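You operate a simulated robot arm through the tools that you are given. There is no shell and no other tool.

Carry out the task below with a simulated two-armed robot. There is one attempt and no reset: what you move stays moved.

TASK
Take the rag from the service bench top and lay it out flat on the build bench top.

It is judged by the outcome, as a careful person would: the job done as asked, and still so three seconds after it is handed in. It fails if anything else is knocked over, pushed out of place, dropped, spilled or broken.

THE ROBOT
Two 7-joint arms with two-finger parallel grippers on one trunk, on a base that moves. Base frame: it is fixed to the floor where the robot stands at the start and does not move with it; the origin is under the middle of the robot, x ahead of it, y to its left, z up; the surface under the hand at the start is at about z = 800. Units: mm, rad, N and s.
The left shoulder is at the start at [70, 188, 1090], the right one opposite. With the tool pointing down near the work surface each hand reaches from about 340 to 800 mm from the robot's upright axis, wherever it stands, measured 20 degrees to its own side. Places, roughly: build bench top [500, 1800, 800]. Payload 3.91 kg a hand.
The tool frame of a hand sits at the grasp point between the pads (the TCP): z along the fingers, y along the line on which they close. The tips reach 30 mm beyond it. The gripper opens to 110 mm. The fingers are 20 mm wide and 10 mm thick; the gripper's body (48 by 112 mm) begins 55 mm behind the TCP.
Orientation is told as [roll, pitch, yaw] about the base's x, y, z axes, in that order, counted from this pose: with the fingers straight down and closing along the base's y, the tool's x points along the base's -x, its y along +y and its z along -z.

THE INTERFACE
- The arms move only by the tool nudge_tool. It takes "left_rows", "right_rows" or both (then of equal length, played together; a hand with none holds still); each is a list of rows, each an object (a shift or turn left out is 0, a gripper value left out holds the last) with "delta_pos": the shift along the base's x, y, z in mm, a list of three; "rot": the turn, a rotation vector about the base's x, y, z in rad, a list of three. In form: [{"delta_pos": [dx, dy, dz], "rot": [wx, wy, wz]}, ...]. A call has 1 to 20 rows; each row shifts and turns the commanded pose from where the row before left it. "left_gripper" and "right_gripper" are, for a hand that has rows, the opening, from 0 (shut) to 1 (fully open), set as the call begins (left out, the last holds). Each row takes 0.2 s and may step no farther than 50 mm and 0.15 rad from the row before; otherwise, or with a gripper value out of range, the whole call is refused. A pose out of reach is approached as far as the arm can. The call stops where the force on the tool passes 40 N (or 10 N more than at its start, if that is more) or the arm is blocked; 0.2 s more then pass. Each finger travels about 72 mm/s and halts on what it meets, pressing with about 41 N; the grip force reading is that of the motor and also rises with nothing between the fingers. The clock runs only during rows and for 0.2 s after the last one: add rows that do not move to give the fingers time. The reply holds the time, the measured pose of the TCP, the force on the tool along the base axes, the opening and the grip force, in the units named above and with some noise, with the torque about the TCP (base axes, N m) and any sound that the robot's microphone picked up, and new pictures: "show" is both (left out), scene, wrist or none (wrist: the cameras of the hands that moved).
- Cameras (640 x 400 px; columns grow to the right, rows downward): "scene" is now at [140.9, -6.9, 1317.8]; the picture's right is [-0.07, -1.00, 0.00], its down [-0.62, 0.05, -0.78] and it looks along [0.78, -0.06, -0.62] (base axes); focal length 273 px, centre (320, 200). "left" rides on the left gripper at [72, -17, -104] in its tool frame; the picture's right is [0.23, 0.97, 0.00], its down [-0.76, 0.18, -0.62] and it looks along [-0.61, 0.14, 0.78] (tool axes); focal length 222 px, centre (320, 200). "right" rides on the right gripper at [72, 17, -103] in its tool frame; the picture's right is [-0.23, 0.97, 0.00], its down [-0.76, -0.18, -0.62] and it looks along [-0.61, -0.14, 0.78] (tool axes); focal length 222 px, centre (320, 200). There is no depth. A picture from a camera that has moved, and an enlarged one, comes with that camera's place and axes in the base frame and with its lens. The place of the scene camera against the robot may be out by one fixed shift of up to 12 mm in any direction.
- slide_trunk(by): slides the trunk up (or, below 0, down) by that many mm; the arms and the scene camera ride with it, the base frame stays. It gives what a move gives, with no picture.
- steer(legs): drives the robot by 1 to 6 legs, each [ahead, turn to the left] in mm and rad, along the robot's own axes; the way and the turn of a leg run together, so that a leg with both is an arc; at most 1500 mm and 3.142 rad a leg. The arms and the cameras ride along, it lands a little off, and it stops where it bumps. It gives what a move gives, and a new picture of the scene camera.
- turn_head(pan, tilt): turns the head with the scene camera to pan (to the left, within 1.501 rad either way) and tilt (down, from -0.506 to 1.204), counted from straight ahead of the robot. It gives what a move gives, and a new picture of the scene camera.
- inspect(camera, box): a new picture of the part [left, top, right, bottom] of that camera's present view, enlarged. The clock stands still meanwhile.
- hand_in(): hands the job in; it is judged then, once.

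Nothing tells you exact positions but the pictures and the camera data. Unless the task says otherwise, let go and move clear before handing in.

The tools are called after "Emit:" by a JSON object that holds its "method" and its "body". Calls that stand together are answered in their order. nudge_tool: Moves the arms, as the interface text tells. Its arguments: {"type":"object","properties":{"left_rows":{"type":"array","items":{"type":"object","properties":{"delta_pos":{"type":"array","items":{"type":"number"}},"rot":{"type":"array","items":{"type":"number"}}}}},"left_gripper":{"type":"number"},"right_rows":{"type":"array","items":{"type":"object","properties":{"delta_pos":{"type":"array","items":{"type":"number"}},"rot":{"type":"array","items":{"type":"number"}}}}},"right_gripper":{"type":"number"},"show":{"type":"string","enum":["both","scene","wrist","none"]}},"required":[]} The other tools are called the same way: slide_trunk (by) moves the trunk up or down; steer (legs) drives the base; turn_head (pan, tilt) turns the head that bears the scene camera; inspect (camera, box) takes an enlarged picture of a part of a camera's view; hand_in () hands the job in.

At the start:

```text
t: 0.0
left_ee_pos: [606.3, 177.3, 976.5]
left_ee_rot: [0.001, 0.001, -0.001]
left_contact_force: [-0.1, -0.4, -0.2]
left_wrist_torque: [-0.01, -0.04, -0.02]
left_width: 110.0
left_grip_force: 0.1
right_ee_pos: [363.7, -132.5, 962.8]
right_ee_rot: [0.002, -0.001, 0.001]
right_contact_force: [-0.2, 0.1, 0.7]
right_wrist_torque: [0.01, 0.0, 0.04]
right_width: 109.9
right_grip_force: 0.1
trunk travel left (down, up): [-600.0, 340.0]
robot x, y, heading: [-0.9, 2.0, -0.002]
head pan, tilt (commanded): [-0.075, 0.672]
```

scene: 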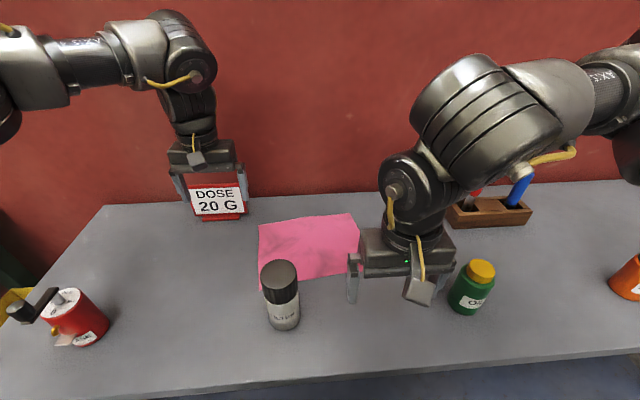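
right: 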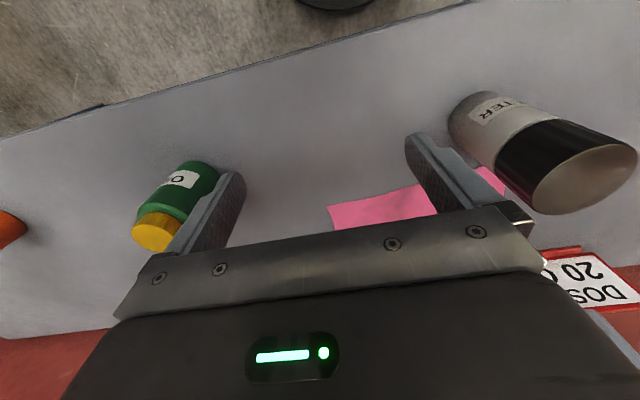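
left: 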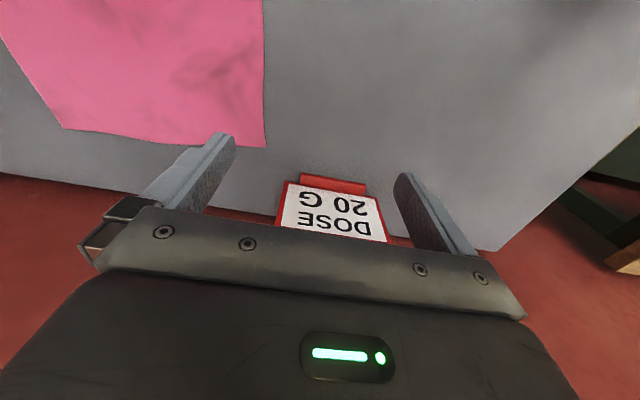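

The pink rag lies flat on the service bench, at roughly x 500–715, y −140 to 117. A tall bottle stands just in front of it at about [405, 43] and a red "DOSE" sign is behind its left corner. Before moving anything I'll look around for the build bench and a clear way to drive.

Emit:
{"method": "turn_head", "body": {"pan": 1.3, "tilt": 0.45}}

Emit:
{"method": "turn_head", "body": {"pan": 0.6, "tilt": 0.5}}

Emit:
{"method": "turn_head", "body": {"pan": -0.8, "tilt": 0.6}}

Emit:
{"method": "turn_head", "body": {"pan": 0.0, "tilt": 0.9}}

```text
t: 1.5
left_ee_pos: [607.9, 178.5, 976.2]
left_ee_rot: [-0.001, 0.001, 0.0]
left_contact_force: [0.1, 0.6, 0.2]
left_wrist_torque: [-0.01, 0.02, -0.03]
left_width: 109.9
left_grip_force: 0.1
right_ee_pos: [364.3, -131.8, 961.5]
right_ee_rot: [0.003, 0.0, 0.001]
right_contact_force: [0.1, -0.5, 0.3]
right_wrist_torque: [0.04, -0.02, 0.02]
right_width: 109.8
right_grip_force: 0.1
trunk travel left (down, up): [-600.0, 340.0]
robot x, y, heading: [0.4, 2.1, -0.0]
head pan, tilt (commanded): [1.3, 0.45]
camera scene: at [79.8, 88.0, 1337.6], right [0.96, -0.27, 0.0], down [-0.12, -0.42, -0.9], along [0.24, 0.87, -0.44], focal length 273 px, centre (320, 200)
```

scene: 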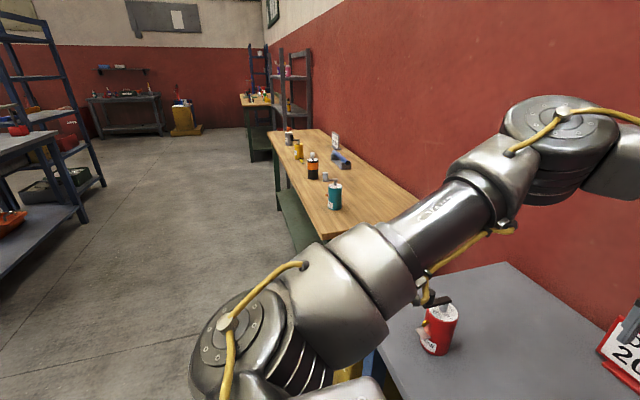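

```text
t: 2.6
left_ee_pos: [607.7, 177.4, 976.2]
left_ee_rot: [-0.001, -0.001, -0.001]
left_contact_force: [-0.3, -0.6, -0.6]
left_wrist_torque: [0.01, -0.01, 0.02]
left_width: 110.1
left_grip_force: 0.0
right_ee_pos: [364.3, -132.5, 963.1]
right_ee_rot: [0.001, -0.002, 0.001]
right_contact_force: [-0.9, -0.3, 0.5]
right_wrist_torque: [-0.02, 0.03, 0.02]
right_width: 109.6
right_grip_force: 0.0
trunk travel left (down, up): [-600.0, 340.0]
robot x, y, heading: [0.4, -2.8, -0.0]
head pan, tilt (commanded): [0.6, 0.499]
camera scene: at [130.2, 51.0, 1333.1], right [0.57, -0.82, 0.0], down [-0.39, -0.27, -0.88], along [0.72, 0.5, -0.48], focal length 273 px, centre (320, 200)
```

scene: 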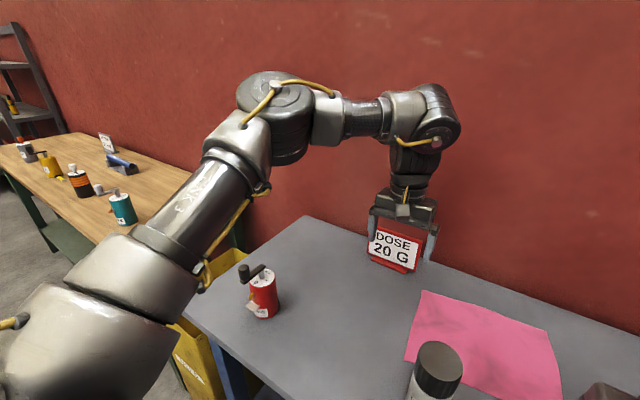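

```text
t: 4.1
left_ee_pos: [607.7, 177.1, 977.8]
left_ee_rot: [0.0, 0.001, 0.001]
left_contact_force: [0.9, -0.1, 0.1]
left_wrist_torque: [-0.02, -0.02, 0.0]
left_width: 110.1
left_grip_force: 0.1
right_ee_pos: [363.2, -132.5, 960.5]
right_ee_rot: [0.002, 0.0, 0.003]
right_contact_force: [0.1, 0.4, -0.6]
right_wrist_torque: [0.01, 0.01, -0.03]
right_width: 110.1
right_grip_force: 0.1
trunk travel left (down, up): [-600.0, 340.0]
robot x, y, heading: [1.2, -0.7, 0.006]
head pan, tilt (commanded): [-0.799, 0.6]
camera scene: at [116.8, -63.8, 1324.0], right [-0.72, -0.7, 0.0], down [-0.39, 0.4, -0.83], along [0.58, -0.59, -0.56], focal length 273 px, centre (320, 200)
```

scene: 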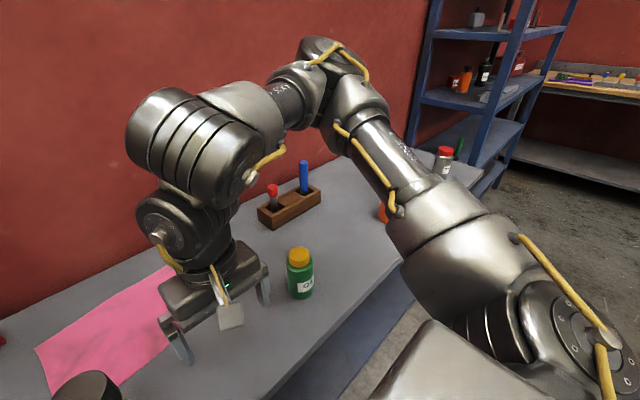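

```text
t: 5.2
left_ee_pos: [608.3, 177.5, 977.1]
left_ee_rot: [-0.001, -0.001, 0.002]
left_contact_force: [0.5, -0.2, 0.2]
left_wrist_torque: [0.01, -0.04, 0.0]
left_width: 109.9
left_grip_force: 0.1
right_ee_pos: [364.3, -131.8, 963.1]
right_ee_rot: [0.001, 0.0, 0.003]
right_contact_force: [0.8, 0.2, 0.0]
right_wrist_torque: [0.0, 0.02, 0.0]
right_width: 109.8
right_grip_force: 0.1
trunk travel left (down, up): [-600.0, 340.0]
robot x, y, heading: [3.5, 0.8, -0.0]
head pan, tilt (commanded): [0.0, 0.901]
camera scene: at [130.7, -0.6, 1299.3], right [0.0, -1.0, 0.0], down [-0.78, 0.0, -0.62], along [0.62, 0.0, -0.78], focal length 273 px, centre (320, 200)
```

scene: 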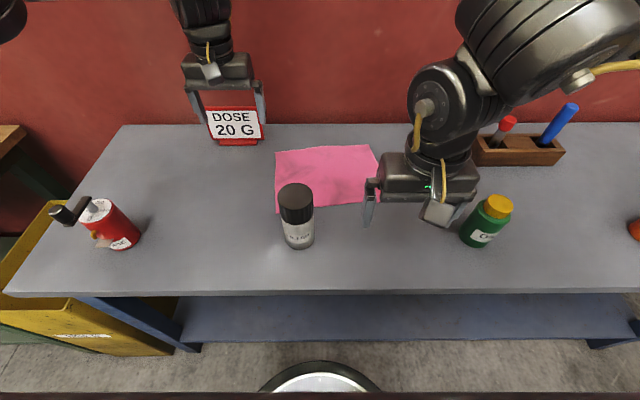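

The wooden build bench is to my left. It has small cans along its front at x≈410 and open space behind them, around y 1100–1380. My plan is to pinch the rag's two far corners with the fingers closing along x, so it hangs flat between the hands. First I'll raise and turn both hands above the rag and take a closer look.

Emit:
{"method": "nudge_tool", "body": {"right_rows": [{"delta_pos": [0, 0, 45]}, {"delta_pos": [0, 0, 45]}, {"delta_pos": [45, 0, 10], "rot": [0, 0, 0.14]}, {"delta_pos": [45, 0, 0], "rot": [0, 0, 0.14]}, {"delta_pos": [45, 0, 0], "rot": [0, 0, 0.14]}, {"delta_pos": [45, 0, 0], "rot": [0, 0, 0.14]}, {"delta_pos": [35, 0, 0], "rot": [0, 0, 0.14]}, {"delta_pos": [30, 0, 0], "rot": [0, 0, 0.14]}, {"rot": [0, 0, 0.14]}, {"rot": [0, 0, 0.14]}, {"rot": [0, 0, 0.15]}, {"rot": [0, 0, 0.15]}, {"rot": [0, 0, 0.15]}], "left_rows": [{"delta_pos": [0, 0, 30]}, {"delta_pos": [0, 0, 30]}, {"delta_pos": [0, 0, 0], "rot": [0, 0, 0.14]}, {"delta_pos": [0, 0, 0], "rot": [0, 0, 0.14]}, {"delta_pos": [0, 0, 0], "rot": [0, 0, 0.14]}, {"delta_pos": [0, 0, 0], "rot": [0, 0, 0.14]}, {"delta_pos": [0, 0, 0], "rot": [0, 0, 0.14]}, {"delta_pos": [0, 0, 0], "rot": [0, 0, 0.14]}, {"rot": [0, 0, 0.14]}, {"rot": [0, 0, 0.14]}, {"rot": [0, 0, 0.15]}, {"rot": [0, 0, 0.15]}, {"rot": [0, 0, 0.15]}], "show": "both"}}

```text
t: 7.4
left_ee_pos: [653.9, 145.4, 1071.2]
left_ee_rot: [-0.029, -0.009, 0.87]
left_contact_force: [0.0, -0.9, 0.7]
left_wrist_torque: [0.03, 0.01, -0.03]
left_width: 110.0
left_grip_force: 0.1
left hand out of reach, approached as far as the arm can: row 7, 8, 9, 10
right_ee_pos: [378.4, 84.8, 1140.7]
right_ee_rot: [0.042, -0.02, 0.981]
right_contact_force: [3.7, -2.9, -22.5]
right_wrist_torque: [-0.76, 0.72, -0.18]
right_width: 109.9
right_grip_force: 0.1
right hand out of reach, approached as far as the arm can: row 3, 4, 5, 6, 7, 8, 9, 10
trunk travel left (down, up): [-600.0, 340.0]
robot x, y, heading: [2.6, -1.9, -0.004]
head pan, tilt (commanded): [0.0, 0.901]
stopped in row 10 (right hand): the force on the tool passed its limit at 82 N (the readings are from after the stop); the commanded pose is now the measured one
camera scene: at [129.3, -1.0, 1299.4], right [0.0, -1.0, 0.0], down [-0.78, 0.0, -0.62], along [0.62, 0.0, -0.78], focal length 273 px, centre (320, 200)
camera right: at [327.5, 31.6, 1243.4], right [-0.68, 0.73, 0.05], down [0.59, 0.51, 0.63], along [0.44, 0.46, -0.78], focal length 222 px, centre (320, 200)
camera left: at [617.5, 79.3, 1174.8], right [-0.89, 0.45, -0.03], down [0.34, 0.7, 0.62], along [0.3, 0.55, -0.78], focal length 222 px, centre (320, 200)
```

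scene: 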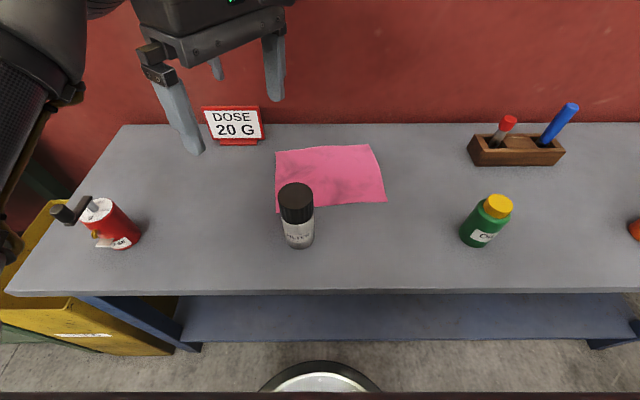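
right: 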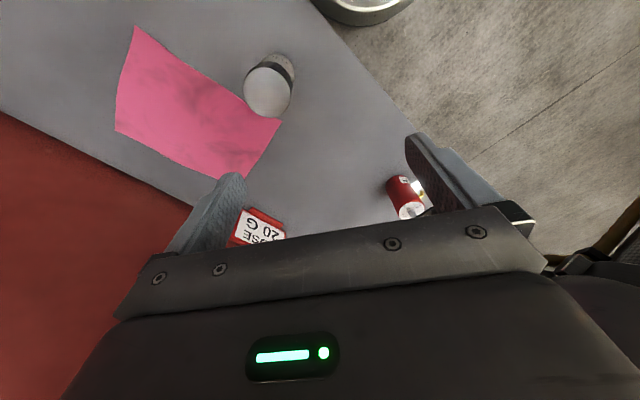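
left: 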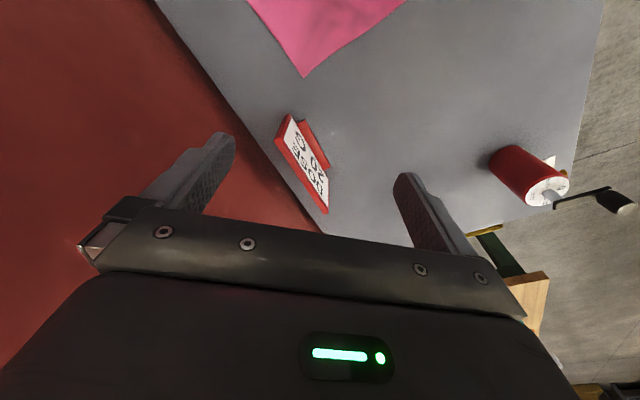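

The right hand drifted out of its reachable zone and touched something, most likely my own left arm. The objects on the bench still look undisturbed. I'll tilt the head up to see how the arms sit before separating them.

Emit:
{"method": "turn_head", "body": {"pan": 0.0, "tilt": 0.3}}

Emit:
{"method": "turn_head", "body": {"pan": 0.5, "tilt": 0.4}}

```text
t: 8.4
left_ee_pos: [654.6, 144.2, 1068.5]
left_ee_rot: [-0.028, -0.007, 0.872]
left_contact_force: [0.5, -0.1, 0.7]
left_wrist_torque: [-0.04, 0.0, -0.03]
left_width: 110.1
left_grip_force: 0.0
right_ee_pos: [379.2, 84.8, 1139.4]
right_ee_rot: [0.041, -0.019, 0.983]
right_contact_force: [-1.2, -14.6, -32.2]
right_wrist_torque: [-0.08, 0.29, -0.19]
right_width: 110.1
right_grip_force: 0.0
trunk travel left (down, up): [-600.0, 340.0]
robot x, y, heading: [-0.6, 0.1, 0.0]
head pan, tilt (commanded): [0.0, 0.3]
camera scene: at [148.2, -0.3, 1351.5], right [0.0, -1.0, 0.0], down [-0.3, 0.0, -0.96], along [0.96, 0.0, -0.3], focal length 273 px, centre (320, 200)
```

scene: 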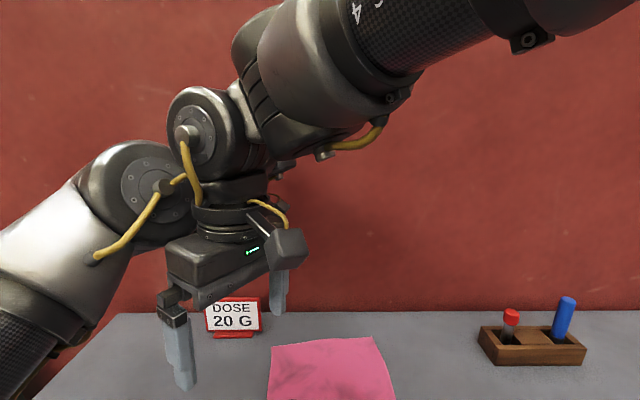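

```text
t: 9.3
left_ee_pos: [653.6, 144.7, 1068.2]
left_ee_rot: [-0.029, -0.007, 0.872]
left_contact_force: [-0.2, 0.7, -0.2]
left_wrist_torque: [0.0, 0.0, 0.01]
left_width: 109.9
left_grip_force: 0.1
right_ee_pos: [380.7, 85.1, 1142.1]
right_ee_rot: [0.042, -0.019, 0.981]
right_contact_force: [4.3, -21.0, -33.6]
right_wrist_torque: [0.52, 0.92, -0.46]
right_width: 110.1
right_grip_force: 0.1
trunk travel left (down, up): [-600.0, 340.0]
robot x, y, heading: [-0.1, -2.6, -0.002]
head pan, tilt (commanded): [0.499, 0.4]
camera scene: at [136.4, 43.9, 1342.3], right [0.48, -0.88, 0.0], down [-0.34, -0.19, -0.92], along [0.81, 0.44, -0.39], focal length 273 px, centre (320, 200)
```

scene: 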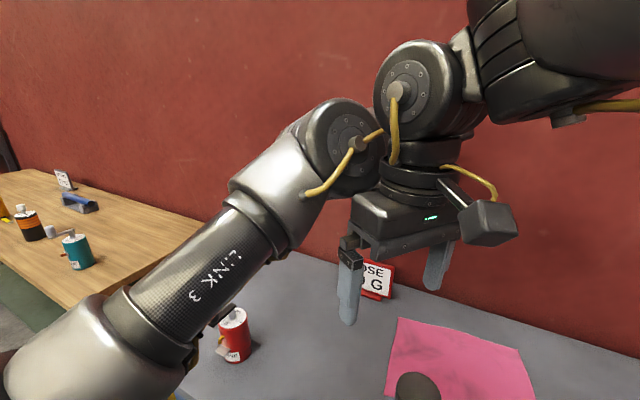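

The right wrist is resting against the left elbow. I'll back the right hand off toward −y and turn it back to zero yaw.

Emit:
{"method": "nudge_tool", "body": {"right_rows": [{"delta_pos": [0, -40, -10], "rot": [0, 0, -0.14]}, {"delta_pos": [0, -40, -10], "rot": [0, 0, -0.14]}, {"delta_pos": [5, -40, -10], "rot": [0, 0, -0.14]}, {"delta_pos": [10, -40, -10], "rot": [0, 0, -0.14]}, {"delta_pos": [10, -40, -15], "rot": [0, 0, -0.14]}, {"delta_pos": [10, -15, -15], "rot": [0, 0, -0.14]}, {"delta_pos": [10, 0, -15], "rot": [0, 0, -0.14]}], "show": "both"}}

```text
t: 10.9
left_ee_pos: [655.0, 144.7, 1068.3]
left_ee_rot: [-0.027, -0.004, 0.87]
left_contact_force: [0.8, 0.3, -0.3]
left_wrist_torque: [0.02, 0.01, 0.02]
left_width: 110.0
left_grip_force: 0.1
right_ee_pos: [424.4, -111.7, 1055.2]
right_ee_rot: [0.039, -0.018, 0.004]
right_contact_force: [-0.6, -0.1, 0.0]
right_wrist_torque: [0.01, 0.03, -0.02]
right_width: 109.7
right_grip_force: 0.1
right hand out of reach, approached as far as the arm can: row 1, 2, 4
trunk travel left (down, up): [-600.0, 340.0]
robot x, y, heading: [-0.0, 2.5, 0.003]
head pan, tilt (commanded): [0.499, 0.4]
camera scene: at [137.8, 43.8, 1342.1], right [0.48, -0.88, 0.0], down [-0.34, -0.19, -0.92], along [0.81, 0.44, -0.39], focal length 273 px, centre (320, 200)
camera right: at [350.3, -97.8, 1157.8], right [0.22, 0.97, 0.04], down [0.75, -0.2, 0.63], along [0.62, -0.11, -0.78], focal length 222 px, centre (320, 200)
```

scene: 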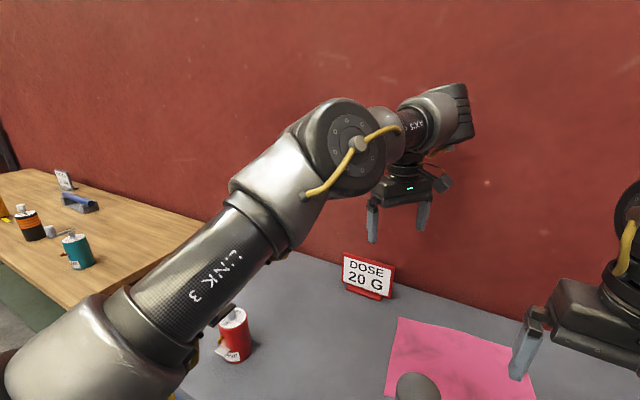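
right: 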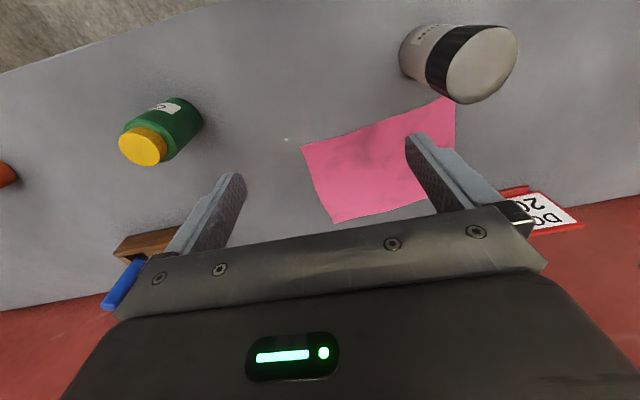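

The right hand is free again. I'll extend it over the rag's far-right corner and turn it the other way, with yaw negative, which may suit this arm better.

Emit:
{"method": "nudge_tool", "body": {"right_rows": [{"delta_pos": [45, 0, -10], "rot": [-0.039, 0.018, 0]}, {"delta_pos": [45, -5, -10]}, {"delta_pos": [45, -5, -10]}, {"delta_pos": [45, -5, -10]}, {"delta_pos": [45, 0, -10]}, {"delta_pos": [30, 0, 0]}, {"rot": [0, 0, -0.14]}, {"rot": [0, 0, -0.14]}, {"rot": [0, 0, -0.14]}, {"rot": [0, 0, -0.14]}], "show": "both"}}

```text
t: 13.1
left_ee_pos: [654.3, 143.0, 1069.0]
left_ee_rot: [-0.027, -0.007, 0.871]
left_contact_force: [-0.5, 0.1, -0.3]
left_wrist_torque: [-0.06, 0.01, -0.03]
left_width: 110.1
left_grip_force: 0.1
right_ee_pos: [572.8, -47.0, 990.8]
right_ee_rot: [0.0, -0.001, -0.558]
right_contact_force: [0.3, -0.6, 0.3]
right_wrist_torque: [0.02, 0.0, 0.0]
right_width: 110.1
right_grip_force: 0.1
right hand out of reach, approached as far as the arm can: row 2, 3, 4, 5, 6
trunk travel left (down, up): [-600.0, 340.0]
robot x, y, heading: [1.4, -1.1, -0.003]
head pan, tilt (commanded): [0.499, 0.4]
camera scene: at [136.5, 43.7, 1342.3], right [0.48, -0.88, 0.0], down [-0.34, -0.19, -0.92], along [0.81, 0.44, -0.39], focal length 273 px, centre (320, 200)
camera right: at [520.2, 7.4, 1093.8], right [0.71, 0.71, 0.0], down [0.55, -0.55, 0.62], along [0.44, -0.44, -0.78], focal length 222 px, centre (320, 200)
```

scene: 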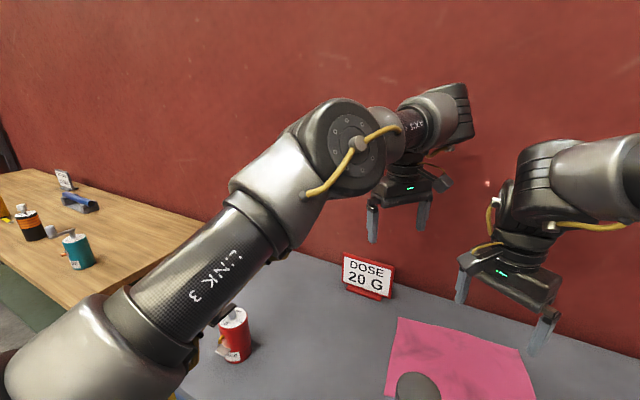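
right: 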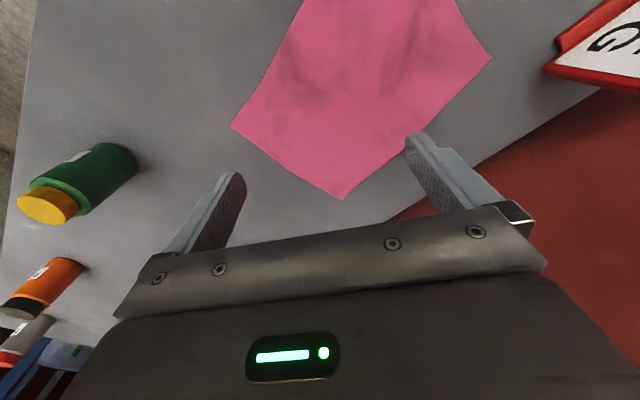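

Turning this way works. I'll continue to about −90° while moving toward the far-right corner.

Emit:
{"method": "nudge_tool", "body": {"right_rows": [{"delta_pos": [15, -15, 0], "rot": [0, 0, -0.14]}, {"delta_pos": [15, -15, 0], "rot": [0, 0, -0.14]}, {"delta_pos": [15, -15, 0], "rot": [0, 0, -0.14]}, {"delta_pos": [15, -15, 0], "rot": [0, 0, -0.14]}, {"delta_pos": [15, -10, 0], "rot": [0, 0, -0.14]}, {"delta_pos": [15, 0, 0], "rot": [0, 0, -0.14]}, {"delta_pos": [10, 0, 0], "rot": [0, 0, -0.14]}], "show": "both"}}

Emit:
{"method": "turn_head", "body": {"pan": 0.0, "tilt": 0.75}}

```text
t: 14.7
left_ee_pos: [656.8, 144.5, 1068.4]
left_ee_rot: [-0.028, -0.004, 0.871]
left_contact_force: [1.0, 0.4, -0.6]
left_wrist_torque: [0.02, -0.02, 0.02]
left_width: 109.9
left_grip_force: 0.1
right_ee_pos: [673.8, -114.6, 989.7]
right_ee_rot: [0.001, -0.003, -1.539]
right_contact_force: [-0.4, -0.4, -0.3]
right_wrist_torque: [0.01, 0.01, -0.02]
right_width: 109.9
right_grip_force: 0.0
trunk travel left (down, up): [-600.0, 340.0]
robot x, y, heading: [0.6, -1.6, 0.002]
head pan, tilt (commanded): [0.499, 0.4]
camera scene: at [137.1, 44.3, 1342.2], right [0.48, -0.88, 0.0], down [-0.34, -0.19, -0.92], along [0.81, 0.44, -0.39], focal length 273 px, centre (320, 200)
camera right: at [687.6, -41.6, 1093.4], right [0.98, -0.19, 0.0], down [-0.15, -0.77, 0.62], along [-0.12, -0.61, -0.78], focal length 222 px, centre (320, 200)
```

scene: 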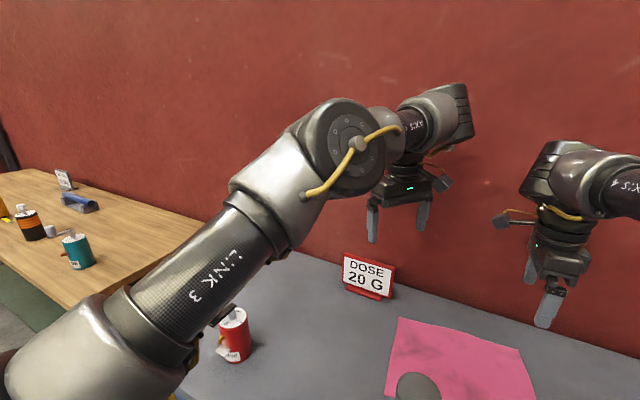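
right: 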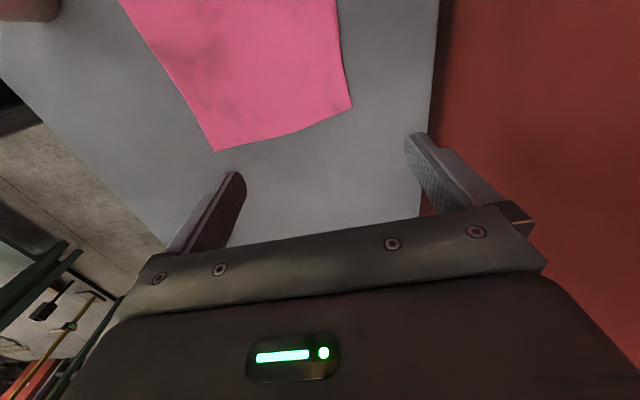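

```text
t: 15.6
left_ee_pos: [654.6, 143.8, 1068.3]
left_ee_rot: [-0.026, -0.006, 0.871]
left_contact_force: [0.1, 0.5, 0.4]
left_wrist_torque: [-0.01, -0.02, 0.0]
left_width: 110.1
left_grip_force: 0.1
right_ee_pos: [672.1, -116.7, 990.6]
right_ee_rot: [-0.001, -0.001, -1.534]
right_contact_force: [-0.4, 0.4, -0.1]
right_wrist_torque: [0.01, 0.01, -0.05]
right_width: 110.1
right_grip_force: 0.2
trunk travel left (down, up): [-600.0, 340.0]
robot x, y, heading: [-1.1, 3.1, -0.0]
head pan, tilt (commanded): [0.0, 0.75]
camera scene: at [138.1, -0.3, 1311.2], right [0.0, -1.0, 0.0], down [-0.68, 0.0, -0.73], along [0.73, 0.0, -0.68], focal length 273 px, centre (320, 200)
```

scene: 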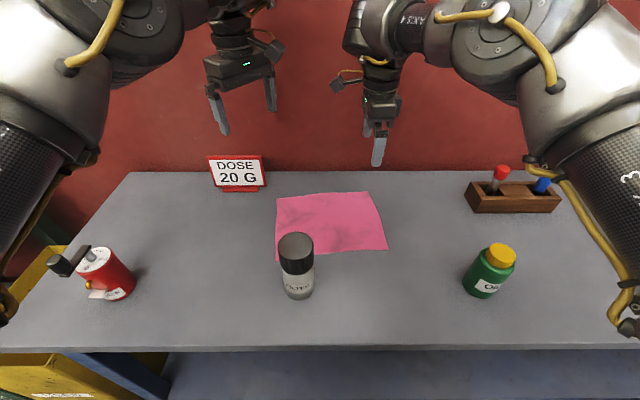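

The right hand holds −90° nicely. From the wrist and head views I put the rag's corners at about FL (690, 119), FR (712, −129), NR (518, −152) and NL (485, 97). Next I'll bring the left hand to +90° near the far-left corner.

Emit:
{"method": "nudge_tool", "body": {"left_rows": [{"delta_pos": [5, -10, -14], "rot": [0.026, 0.006, 0.1]}, {"delta_pos": [5, -10, -14], "rot": [0, 0, 0.12]}, {"delta_pos": [5, -10, -14], "rot": [0, 0, 0.12]}, {"delta_pos": [5, -10, -14], "rot": [0, 0, 0.12]}, {"delta_pos": [5, -5, -12], "rot": [0, 0, 0.12]}, {"delta_pos": [0, 0, 0], "rot": [0, 0, 0.12]}], "show": "both"}}

```text
t: 17.0
left_ee_pos: [655.4, 143.8, 1068.4]
left_ee_rot: [-0.03, -0.008, 0.87]
left_contact_force: [-0.3, -0.1, -0.2]
left_wrist_torque: [0.01, -0.01, 0.0]
left_width: 109.8
left_grip_force: 0.0
left hand out of reach, approached as far as the arm can: row 1, 2, 3, 4, 5, 6
right_ee_pos: [671.8, -117.1, 989.9]
right_ee_rot: [0.0, -0.001, -1.533]
right_contact_force: [0.5, -0.7, -0.2]
right_wrist_torque: [-0.01, 0.03, 0.02]
right_width: 110.0
right_grip_force: 0.1
trunk travel left (down, up): [-600.0, 340.0]
robot x, y, heading: [3.0, 1.7, 0.001]
head pan, tilt (commanded): [0.0, 0.75]
camera scene: at [138.0, -0.5, 1311.2], right [0.0, -1.0, 0.0], down [-0.68, 0.0, -0.73], along [0.73, 0.0, -0.68], focal length 273 px, centre (320, 200)
camera left: at [618.9, 79.6, 1173.0], right [-0.89, 0.45, -0.03], down [0.34, 0.7, 0.62], along [0.3, 0.55, -0.78], focal length 222 px, centre (320, 200)
```

scene: 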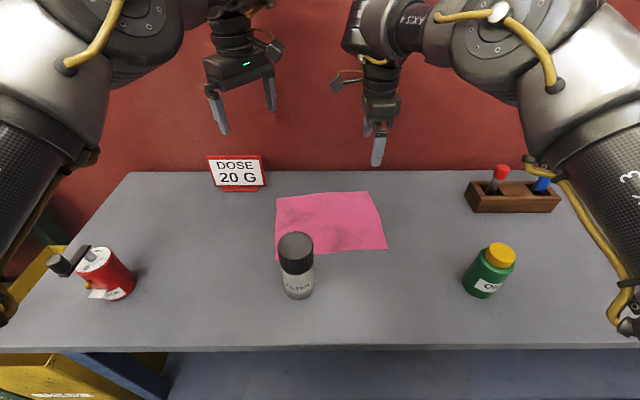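
left: 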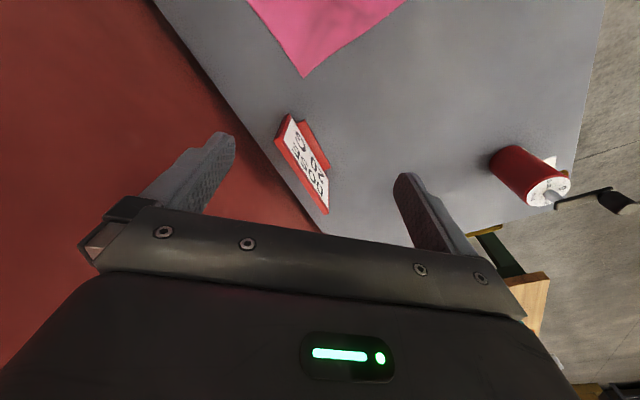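

The left wrist is at its limit in the positive direction. I'll turn it the negative way like the right hand, to about −1.25 rad, which keeps its camera clear of the sign.

Emit:
{"method": "nudge_tool", "body": {"left_rows": [{"delta_pos": [0, 0, -5], "rot": [0.028, 0.007, -0.12]}, {"delta_pos": [0, 0, -5], "rot": [0, 0, -0.14]}, {"delta_pos": [0, 0, -5], "rot": [0, 0, -0.14]}, {"delta_pos": [0, 0, -5], "rot": [0, 0, -0.14]}, {"delta_pos": [0, 0, -5], "rot": [0, 0, -0.14]}, {"delta_pos": [0, 0, -5], "rot": [0, 0, -0.14]}, {"delta_pos": [0, 0, -5], "rot": [0, 0, -0.14]}, {"delta_pos": [0, 0, -5], "rot": [0, 0, -0.14]}, {"delta_pos": [0, -3, -5], "rot": [0, 0, -0.14]}, {"delta_pos": [0, -3, -5], "rot": [0, 0, -0.14]}, {"delta_pos": [0, -3, -5], "rot": [0, 0, -0.14]}, {"delta_pos": [0, -3, -5], "rot": [0, 0, -0.14]}, {"delta_pos": [0, -3, -5], "rot": [0, 0, -0.14]}, {"delta_pos": [0, -3, -5], "rot": [0, 0, -0.14]}, {"delta_pos": [0, -3, 0], "rot": [0, 0, -0.14]}], "show": "both"}}

```text
t: 20.2
left_ee_pos: [656.2, 123.6, 998.9]
left_ee_rot: [-0.003, -0.018, -1.211]
left_contact_force: [-0.8, -0.8, 0.3]
left_wrist_torque: [-0.01, -0.07, 0.04]
left_width: 110.1
left_grip_force: 0.0
right_ee_pos: [672.5, -117.2, 990.6]
right_ee_rot: [0.001, -0.001, -1.535]
right_contact_force: [0.0, 1.0, -0.8]
right_wrist_torque: [-0.05, 0.01, -0.02]
right_width: 109.9
right_grip_force: 0.0
trunk travel left (down, up): [-600.0, 340.0]
robot x, y, heading: [0.4, 1.8, -0.002]
head pan, tilt (commanded): [0.0, 0.75]
camera scene: at [137.9, -0.8, 1311.2], right [0.0, -1.0, 0.0], down [-0.68, 0.0, -0.73], along [0.73, 0.0, -0.68], focal length 273 px, centre (320, 200)
camera left: at [613.9, 187.2, 1100.8], right [0.83, 0.56, -0.01], down [0.43, -0.64, 0.64], along [0.35, -0.53, -0.77], focal length 222 px, centre (320, 200)
```

scene: 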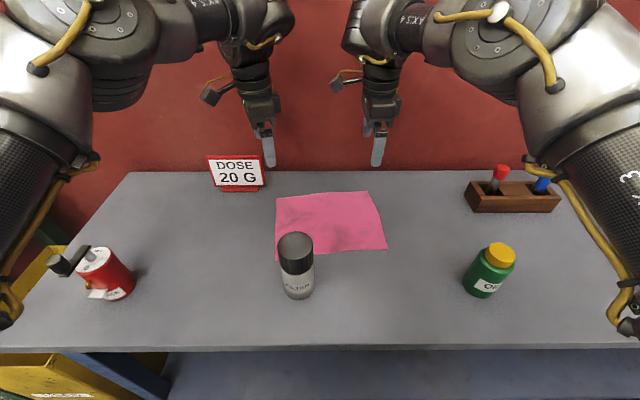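
left: 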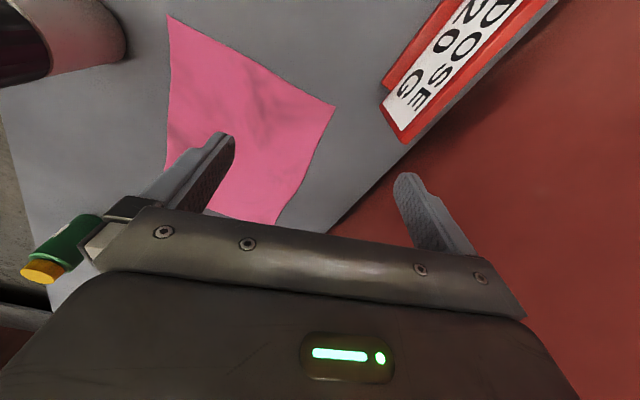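

Both hands now work at negative yaw. I'll align both to the far edge's normal (yaw −1.44), half close the fingers, and lower to about 50 mm above the cloth near the far-left and far-right corners.

Emit:
{"method": "nudge_tool", "body": {"left_rows": [{"delta_pos": [2, -13, 0], "rot": [0.003, 0.018, -0.11]}, {"delta_pos": [3, -13, -15], "rot": [0, 0, -0.12]}, {"delta_pos": [3, -12, -35]}, {"delta_pos": [0, 0, -35]}, {"delta_pos": [0, 0, -34]}], "right_rows": [{"delta_pos": [5, 5, 0], "rot": [0, 0, 0.095]}, {"delta_pos": [5, 5, -10]}, {"delta_pos": [5, 5, -33]}, {"delta_pos": [0, 0, -34]}, {"delta_pos": [0, 0, -34]}], "left_gripper": 0.5, "right_gripper": 0.5}}

```text
t: 21.4
left_ee_pos: [664.7, 86.2, 877.1]
left_ee_rot: [-0.023, -0.013, -1.44]
left_contact_force: [0.5, -0.2, -0.5]
left_wrist_torque: [-0.01, 0.01, 0.01]
left_width: 55.1
left_grip_force: 0.1
right_ee_pos: [683.5, -98.9, 877.8]
right_ee_rot: [0.0, 0.0, -1.44]
right_contact_force: [1.0, 0.3, 0.4]
right_wrist_torque: [-0.03, 0.0, 0.01]
right_width: 55.2
right_grip_force: 0.1
right hand out of reach, approached as far as the arm can: row 1
trunk travel left (down, up): [-600.0, 340.0]
robot x, y, heading: [0.9, 0.5, -0.002]
head pan, tilt (commanded): [0.0, 0.75]
camera scene: at [140.1, -0.1, 1311.0], right [0.0, -1.0, 0.0], down [-0.68, 0.0, -0.73], along [0.73, 0.0, -0.68], focal length 273 px, centre (320, 200)
camera right: at [690.8, -22.3, 981.0], right [1.0, -0.1, 0.0], down [-0.08, -0.78, 0.62], along [-0.06, -0.62, -0.78], focal length 222 px, centre (320, 200)
camera left: at [641.2, 157.1, 981.0], right [0.94, 0.35, -0.02], down [0.29, -0.72, 0.63], along [0.2, -0.6, -0.78], focal length 222 px, centre (320, 200)
```

scene: 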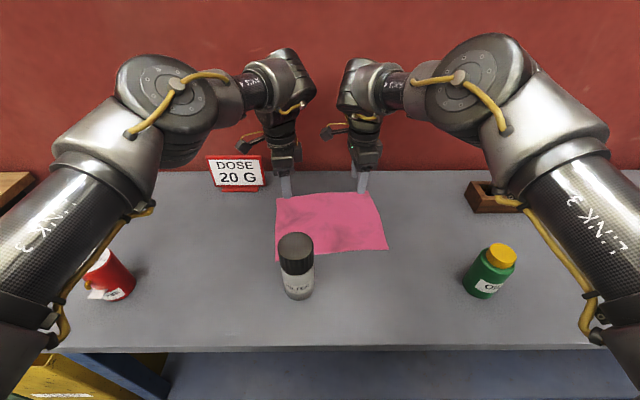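
right: 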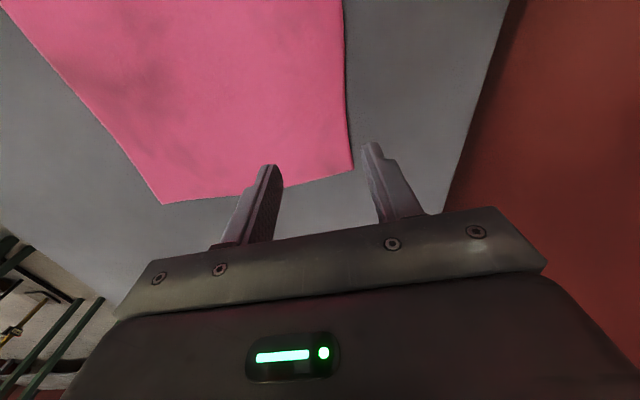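
left: 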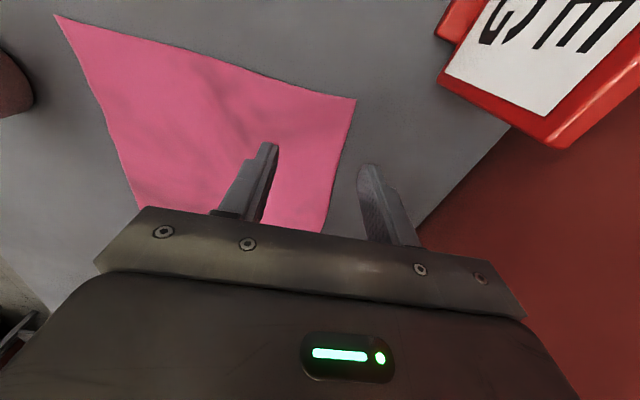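

The outer finger of each hand will come down just beyond the far edge, and the inner finger about 30 mm inside it. I'll lower both to just above the table, with a small tilt correction on the left.

Emit:
{"method": "nudge_tool", "body": {"left_rows": [{"delta_pos": [0, 0, -20], "rot": [0.016, -0.021, 0]}, {"delta_pos": [0, 0, -15]}, {"delta_pos": [0, 0, -7]}], "right_rows": [{"delta_pos": [1, 0, -20]}, {"delta_pos": [0, 0, -15]}, {"delta_pos": [0, 0, -7]}]}}

```text
t: 22.2
left_ee_pos: [663.7, 85.3, 836.7]
left_ee_rot: [0.003, 0.0, -1.441]
left_contact_force: [0.1, 0.3, -0.4]
left_wrist_torque: [0.02, 0.0, 0.02]
left_width: 55.1
left_grip_force: 0.0
right_ee_pos: [684.0, -97.3, 836.0]
right_ee_rot: [0.002, -0.002, -1.44]
right_contact_force: [0.0, 0.0, 0.4]
right_wrist_torque: [0.01, -0.03, -0.04]
right_width: 55.0
right_grip_force: 0.1
trunk travel left (down, up): [-600.0, 340.0]
robot x, y, heading: [-0.7, -1.1, -0.001]
head pan, tilt (commanded): [0.0, 0.75]
camera scene: at [138.0, -0.4, 1311.2], right [0.0, -1.0, 0.0], down [-0.68, 0.0, -0.73], along [0.73, 0.0, -0.68], focal length 273 px, centre (320, 200)
camera right: at [690.8, -22.2, 939.7], right [1.0, -0.1, 0.0], down [-0.08, -0.78, 0.62], along [-0.06, -0.62, -0.78], focal length 222 px, centre (320, 200)
camera left: at [636.8, 155.6, 941.1], right [0.94, 0.35, 0.0], down [0.27, -0.73, 0.62], along [0.22, -0.58, -0.78], focal length 222 px, centre (320, 200)
```

scene: 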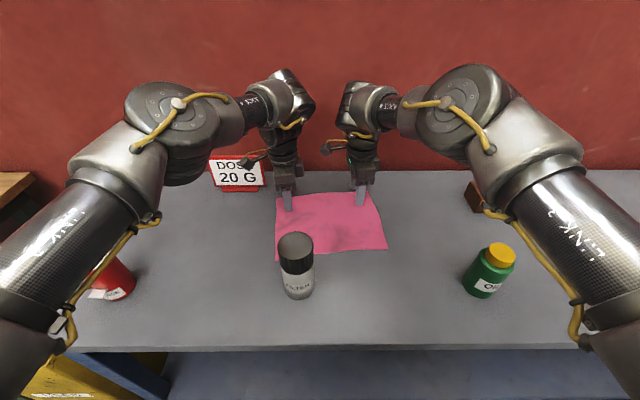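
right: 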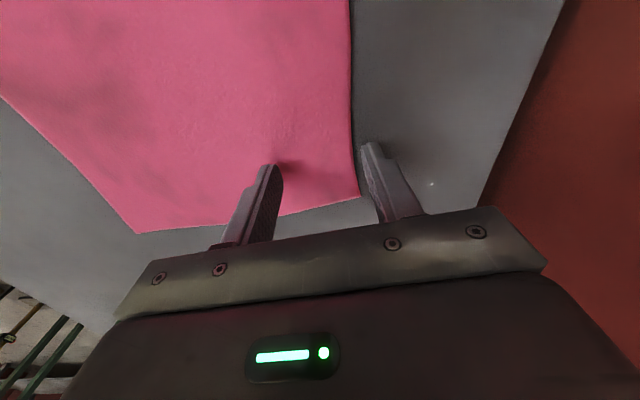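
left: 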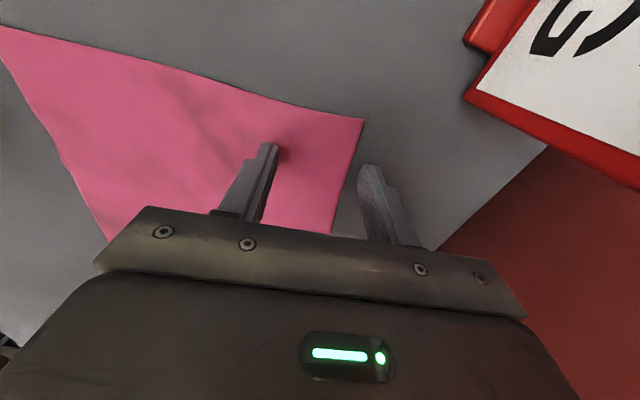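

Both grippers straddle the far edge. Now I'll descend gently until the tips touch.

Emit:
{"method": "nudge_tool", "body": {"left_rows": [{"delta_pos": [0, 0, -2]}, {"delta_pos": [0, 0, -2]}, {"delta_pos": [0, 0, -1]}, {"delta_pos": [0, 0, -1]}], "right_rows": [{"delta_pos": [0, 0, -2]}, {"delta_pos": [0, 0, -2]}, {"delta_pos": [0, 0, -1]}, {"delta_pos": [0, 0, -1]}], "show": "none"}}

```text
t: 23.2
left_ee_pos: [662.3, 85.0, 830.9]
left_ee_rot: [0.003, -0.001, -1.438]
left_contact_force: [-0.1, -0.1, 1.7]
left_wrist_torque: [-0.02, 0.04, -0.02]
left_width: 54.8
left_grip_force: 0.1
right_ee_pos: [683.0, -96.9, 831.5]
right_ee_rot: [0.0, -0.003, -1.441]
right_contact_force: [0.6, -0.7, 2.1]
right_wrist_torque: [-0.02, 0.08, 0.0]
right_width: 54.7
right_grip_force: 0.0
trunk travel left (down, up): [-600.0, 340.0]
robot x, y, heading: [0.5, 2.4, 0.003]
head pan, tilt (commanded): [0.0, 0.75]
```

The tips are lightly touching, at about 2 N each. I'll press a little more and see.

Emit:
{"method": "nudge_tool", "body": {"left_rows": [{"delta_pos": [0, 0, -1]}, {"delta_pos": [0, 0, -1]}], "right_rows": [{"delta_pos": [0, 0, -1]}, {"delta_pos": [0, 0, -1]}], "show": "none"}}

```text
t: 23.8
left_ee_pos: [661.3, 86.7, 831.5]
left_ee_rot: [0.007, -0.003, -1.438]
left_contact_force: [0.7, 0.3, 5.0]
left_wrist_torque: [0.01, 0.11, 0.0]
left_width: 54.4
left_grip_force: 0.1
right_ee_pos: [683.0, -98.1, 831.0]
right_ee_rot: [0.004, -0.001, -1.439]
right_contact_force: [2.2, 0.4, 14.7]
right_wrist_torque: [-0.06, 0.45, -0.03]
right_width: 54.2
right_grip_force: 0.1
trunk travel left (down, up): [-600.0, 340.0]
robot x, y, heading: [-1.0, 0.7, 0.003]
head pan, tilt (commanded): [0.0, 0.75]
```

Contact is good: left 5 N, right about 15 N. Closing both grippers to pinch the cloth.

Emit:
{"method": "nudge_tool", "body": {"left_rows": [{"delta_pos": [0, 0, 0]}, {"delta_pos": [0, 0, 0]}, {"delta_pos": [0, 0, 0]}, {"delta_pos": [0, 0, 0]}], "right_rows": [{"delta_pos": [0, 0, 0.5]}, {"delta_pos": [0, 0, 0]}, {"delta_pos": [0, 0, 0]}, {"delta_pos": [0, 0, 0]}], "left_gripper": 0.0, "right_gripper": 0.0}}

```text
t: 24.8
left_ee_pos: [661.2, 83.9, 831.0]
left_ee_rot: [0.008, -0.001, -1.439]
left_contact_force: [2.2, -2.3, 11.0]
left_wrist_torque: [-0.06, -0.04, 0.03]
left_width: 2.5
left_grip_force: 40.9
right_ee_pos: [681.5, -97.6, 830.7]
right_ee_rot: [0.004, -0.001, -1.44]
right_contact_force: [-0.8, 1.7, 12.6]
right_wrist_torque: [0.11, 0.12, 0.0]
right_width: 3.0
right_grip_force: 40.9
trunk travel left (down, up): [-600.0, 340.0]
robot x, y, heading: [1.8, -1.9, -0.004]
head pan, tilt (commanded): [0.0, 0.75]
camera scene: at [134.7, -0.5, 1311.6], right [0.0, -1.0, 0.0], down [-0.68, 0.0, -0.73], along [0.73, 0.0, -0.68], focal length 273 px, centre (320, 200)
camera right: at [688.5, -22.3, 934.6], right [1.0, -0.1, 0.0], down [-0.08, -0.78, 0.62], along [-0.06, -0.62, -0.78], focal length 222 px, centre (320, 200)
camera left: at [634.8, 154.8, 935.8], right [0.94, 0.35, 0.01], down [0.27, -0.73, 0.63], along [0.23, -0.58, -0.78], focal length 222 px, centre (320, 200)
```

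scene: 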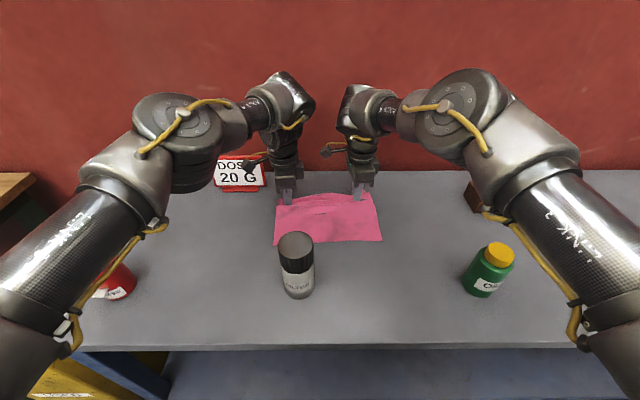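
right: 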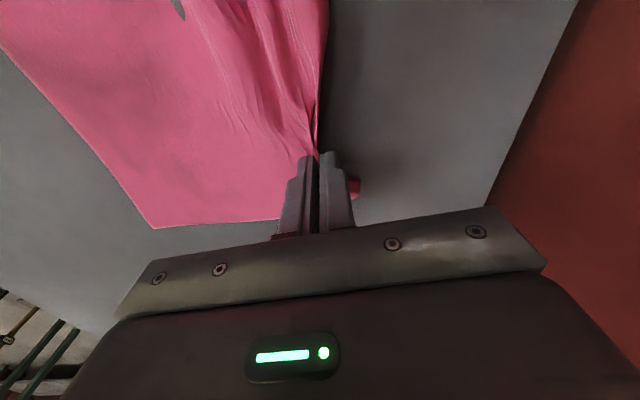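
left: 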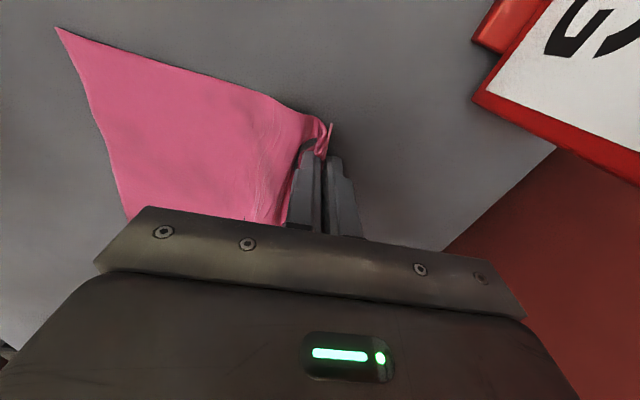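

Both grippers have cloth between the pads, with widths of 2.5 and 3.0 mm. I'll lift both hands together slowly and check that it holds.

Emit:
{"method": "nudge_tool", "body": {"left_rows": [{"delta_pos": [0, 0, 8]}, {"delta_pos": [0, 0, 12]}, {"delta_pos": [0, 0, 15]}, {"delta_pos": [0, 0, 15]}, {"delta_pos": [0, 0, 15]}, {"delta_pos": [0, 0, 15]}], "right_rows": [{"delta_pos": [0, 0, 8]}, {"delta_pos": [0, 0, 12]}, {"delta_pos": [0, 0, 15]}, {"delta_pos": [0, 0, 15]}, {"delta_pos": [0, 0, 15]}, {"delta_pos": [0, 0, 15]}]}}

```text
t: 26.2
left_ee_pos: [663.6, 85.2, 909.4]
left_ee_rot: [0.003, 0.001, -1.44]
left_contact_force: [0.4, -0.9, -0.2]
left_wrist_torque: [-0.06, -0.03, 0.01]
left_width: 2.2
left_grip_force: 41.0
right_ee_pos: [683.3, -96.4, 908.5]
right_ee_rot: [0.004, -0.003, -1.44]
right_contact_force: [0.4, 1.6, -0.1]
right_wrist_torque: [0.03, -0.03, 0.02]
right_width: 2.6
right_grip_force: 41.2
trunk travel left (down, up): [-600.0, 340.0]
robot x, y, heading: [1.9, 1.6, 0.004]
head pan, tilt (commanded): [0.0, 0.75]
camera scene: at [137.3, -0.6, 1311.2], right [0.0, -1.0, 0.0], down [-0.68, 0.0, -0.73], along [0.73, 0.0, -0.68], focal length 273 px, centre (320, 200)
camera right: at [690.0, -21.9, 1012.6], right [1.0, -0.1, 0.0], down [-0.08, -0.78, 0.62], along [-0.06, -0.62, -0.78], focal length 222 px, centre (320, 200)
camera left: at [636.6, 155.3, 1014.0], right [0.94, 0.35, 0.0], down [0.27, -0.73, 0.62], along [0.22, -0.58, -0.78], focal length 222 px, centre (320, 200)
```

scene: 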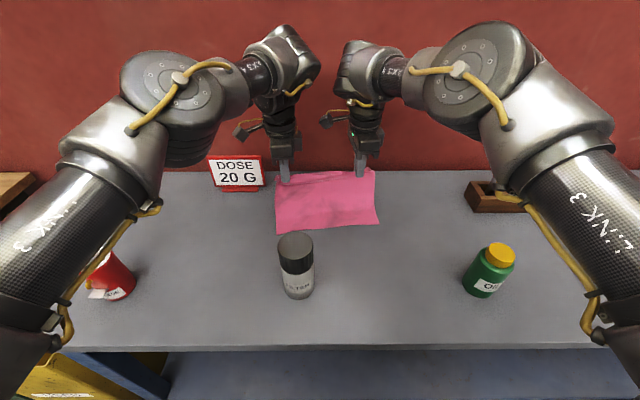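
right: 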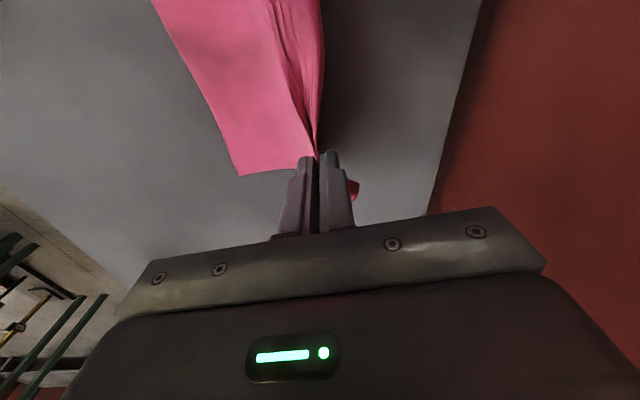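
left: 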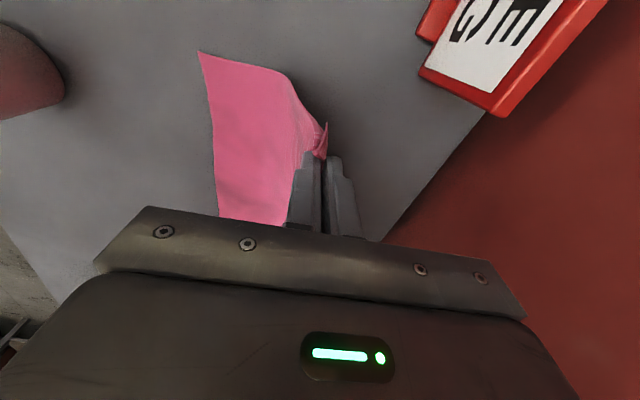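

The cloth is hanging from both hands. I'll keep lifting with the arms to about z 1000, then raise the trunk so everything clears the bottle and the bench items.

Emit:
{"method": "nudge_tool", "body": {"left_rows": [{"delta_pos": [0, 0, 15]}, {"delta_pos": [0, 0, 15]}, {"delta_pos": [0, 0, 15]}, {"delta_pos": [0, 0, 15]}, {"delta_pos": [0, 0, 15]}, {"delta_pos": [0, 0, 15]}], "right_rows": [{"delta_pos": [0, 0, 15]}, {"delta_pos": [0, 0, 15]}, {"delta_pos": [0, 0, 15]}, {"delta_pos": [0, 0, 15]}, {"delta_pos": [0, 0, 15]}, {"delta_pos": [0, 0, 15]}]}}

```text
t: 27.6
left_ee_pos: [665.0, 91.6, 1002.8]
left_ee_rot: [0.008, -0.005, -1.425]
left_contact_force: [-0.4, -2.0, -1.0]
left_wrist_torque: [0.0, 0.0, 0.04]
left_width: 2.6
left_grip_force: 41.1
right_ee_pos: [668.2, -92.5, 996.7]
right_ee_rot: [-0.001, -0.001, -1.442]
right_contact_force: [0.0, 2.2, 0.4]
right_wrist_torque: [0.06, -0.02, -0.01]
right_width: 2.7
right_grip_force: 41.1
right hand out of reach, approached as far as the arm can: row 4, 6
trunk travel left (down, up): [-600.0, 340.0]
robot x, y, heading: [-1.6, -0.0, -0.0]
head pan, tilt (commanded): [0.0, 0.75]
camera scene: at [137.3, 0.4, 1311.2], right [0.0, -1.0, 0.0], down [-0.68, 0.0, -0.73], along [0.73, 0.0, -0.68], focal length 273 px, centre (320, 200)
camera right: at [675.6, -16.4, 1099.1], right [0.99, -0.1, 0.0], down [-0.08, -0.78, 0.62], along [-0.06, -0.62, -0.78], focal length 222 px, centre (320, 200)
camera left: at [637.7, 162.5, 1106.6], right [0.93, 0.37, 0.01], down [0.28, -0.73, 0.63], along [0.23, -0.58, -0.78], focal length 222 px, centre (320, 200)
```

scene: 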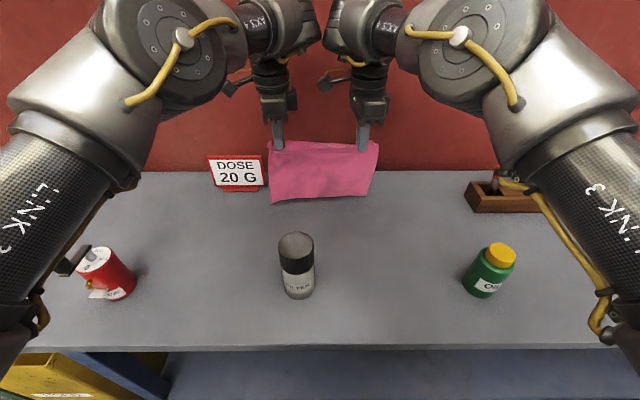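
right: 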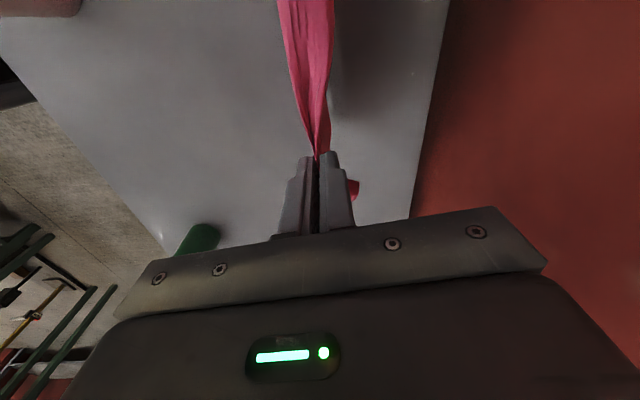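
left: 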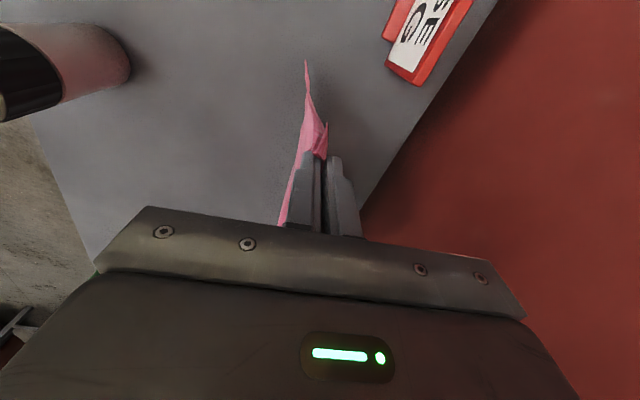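

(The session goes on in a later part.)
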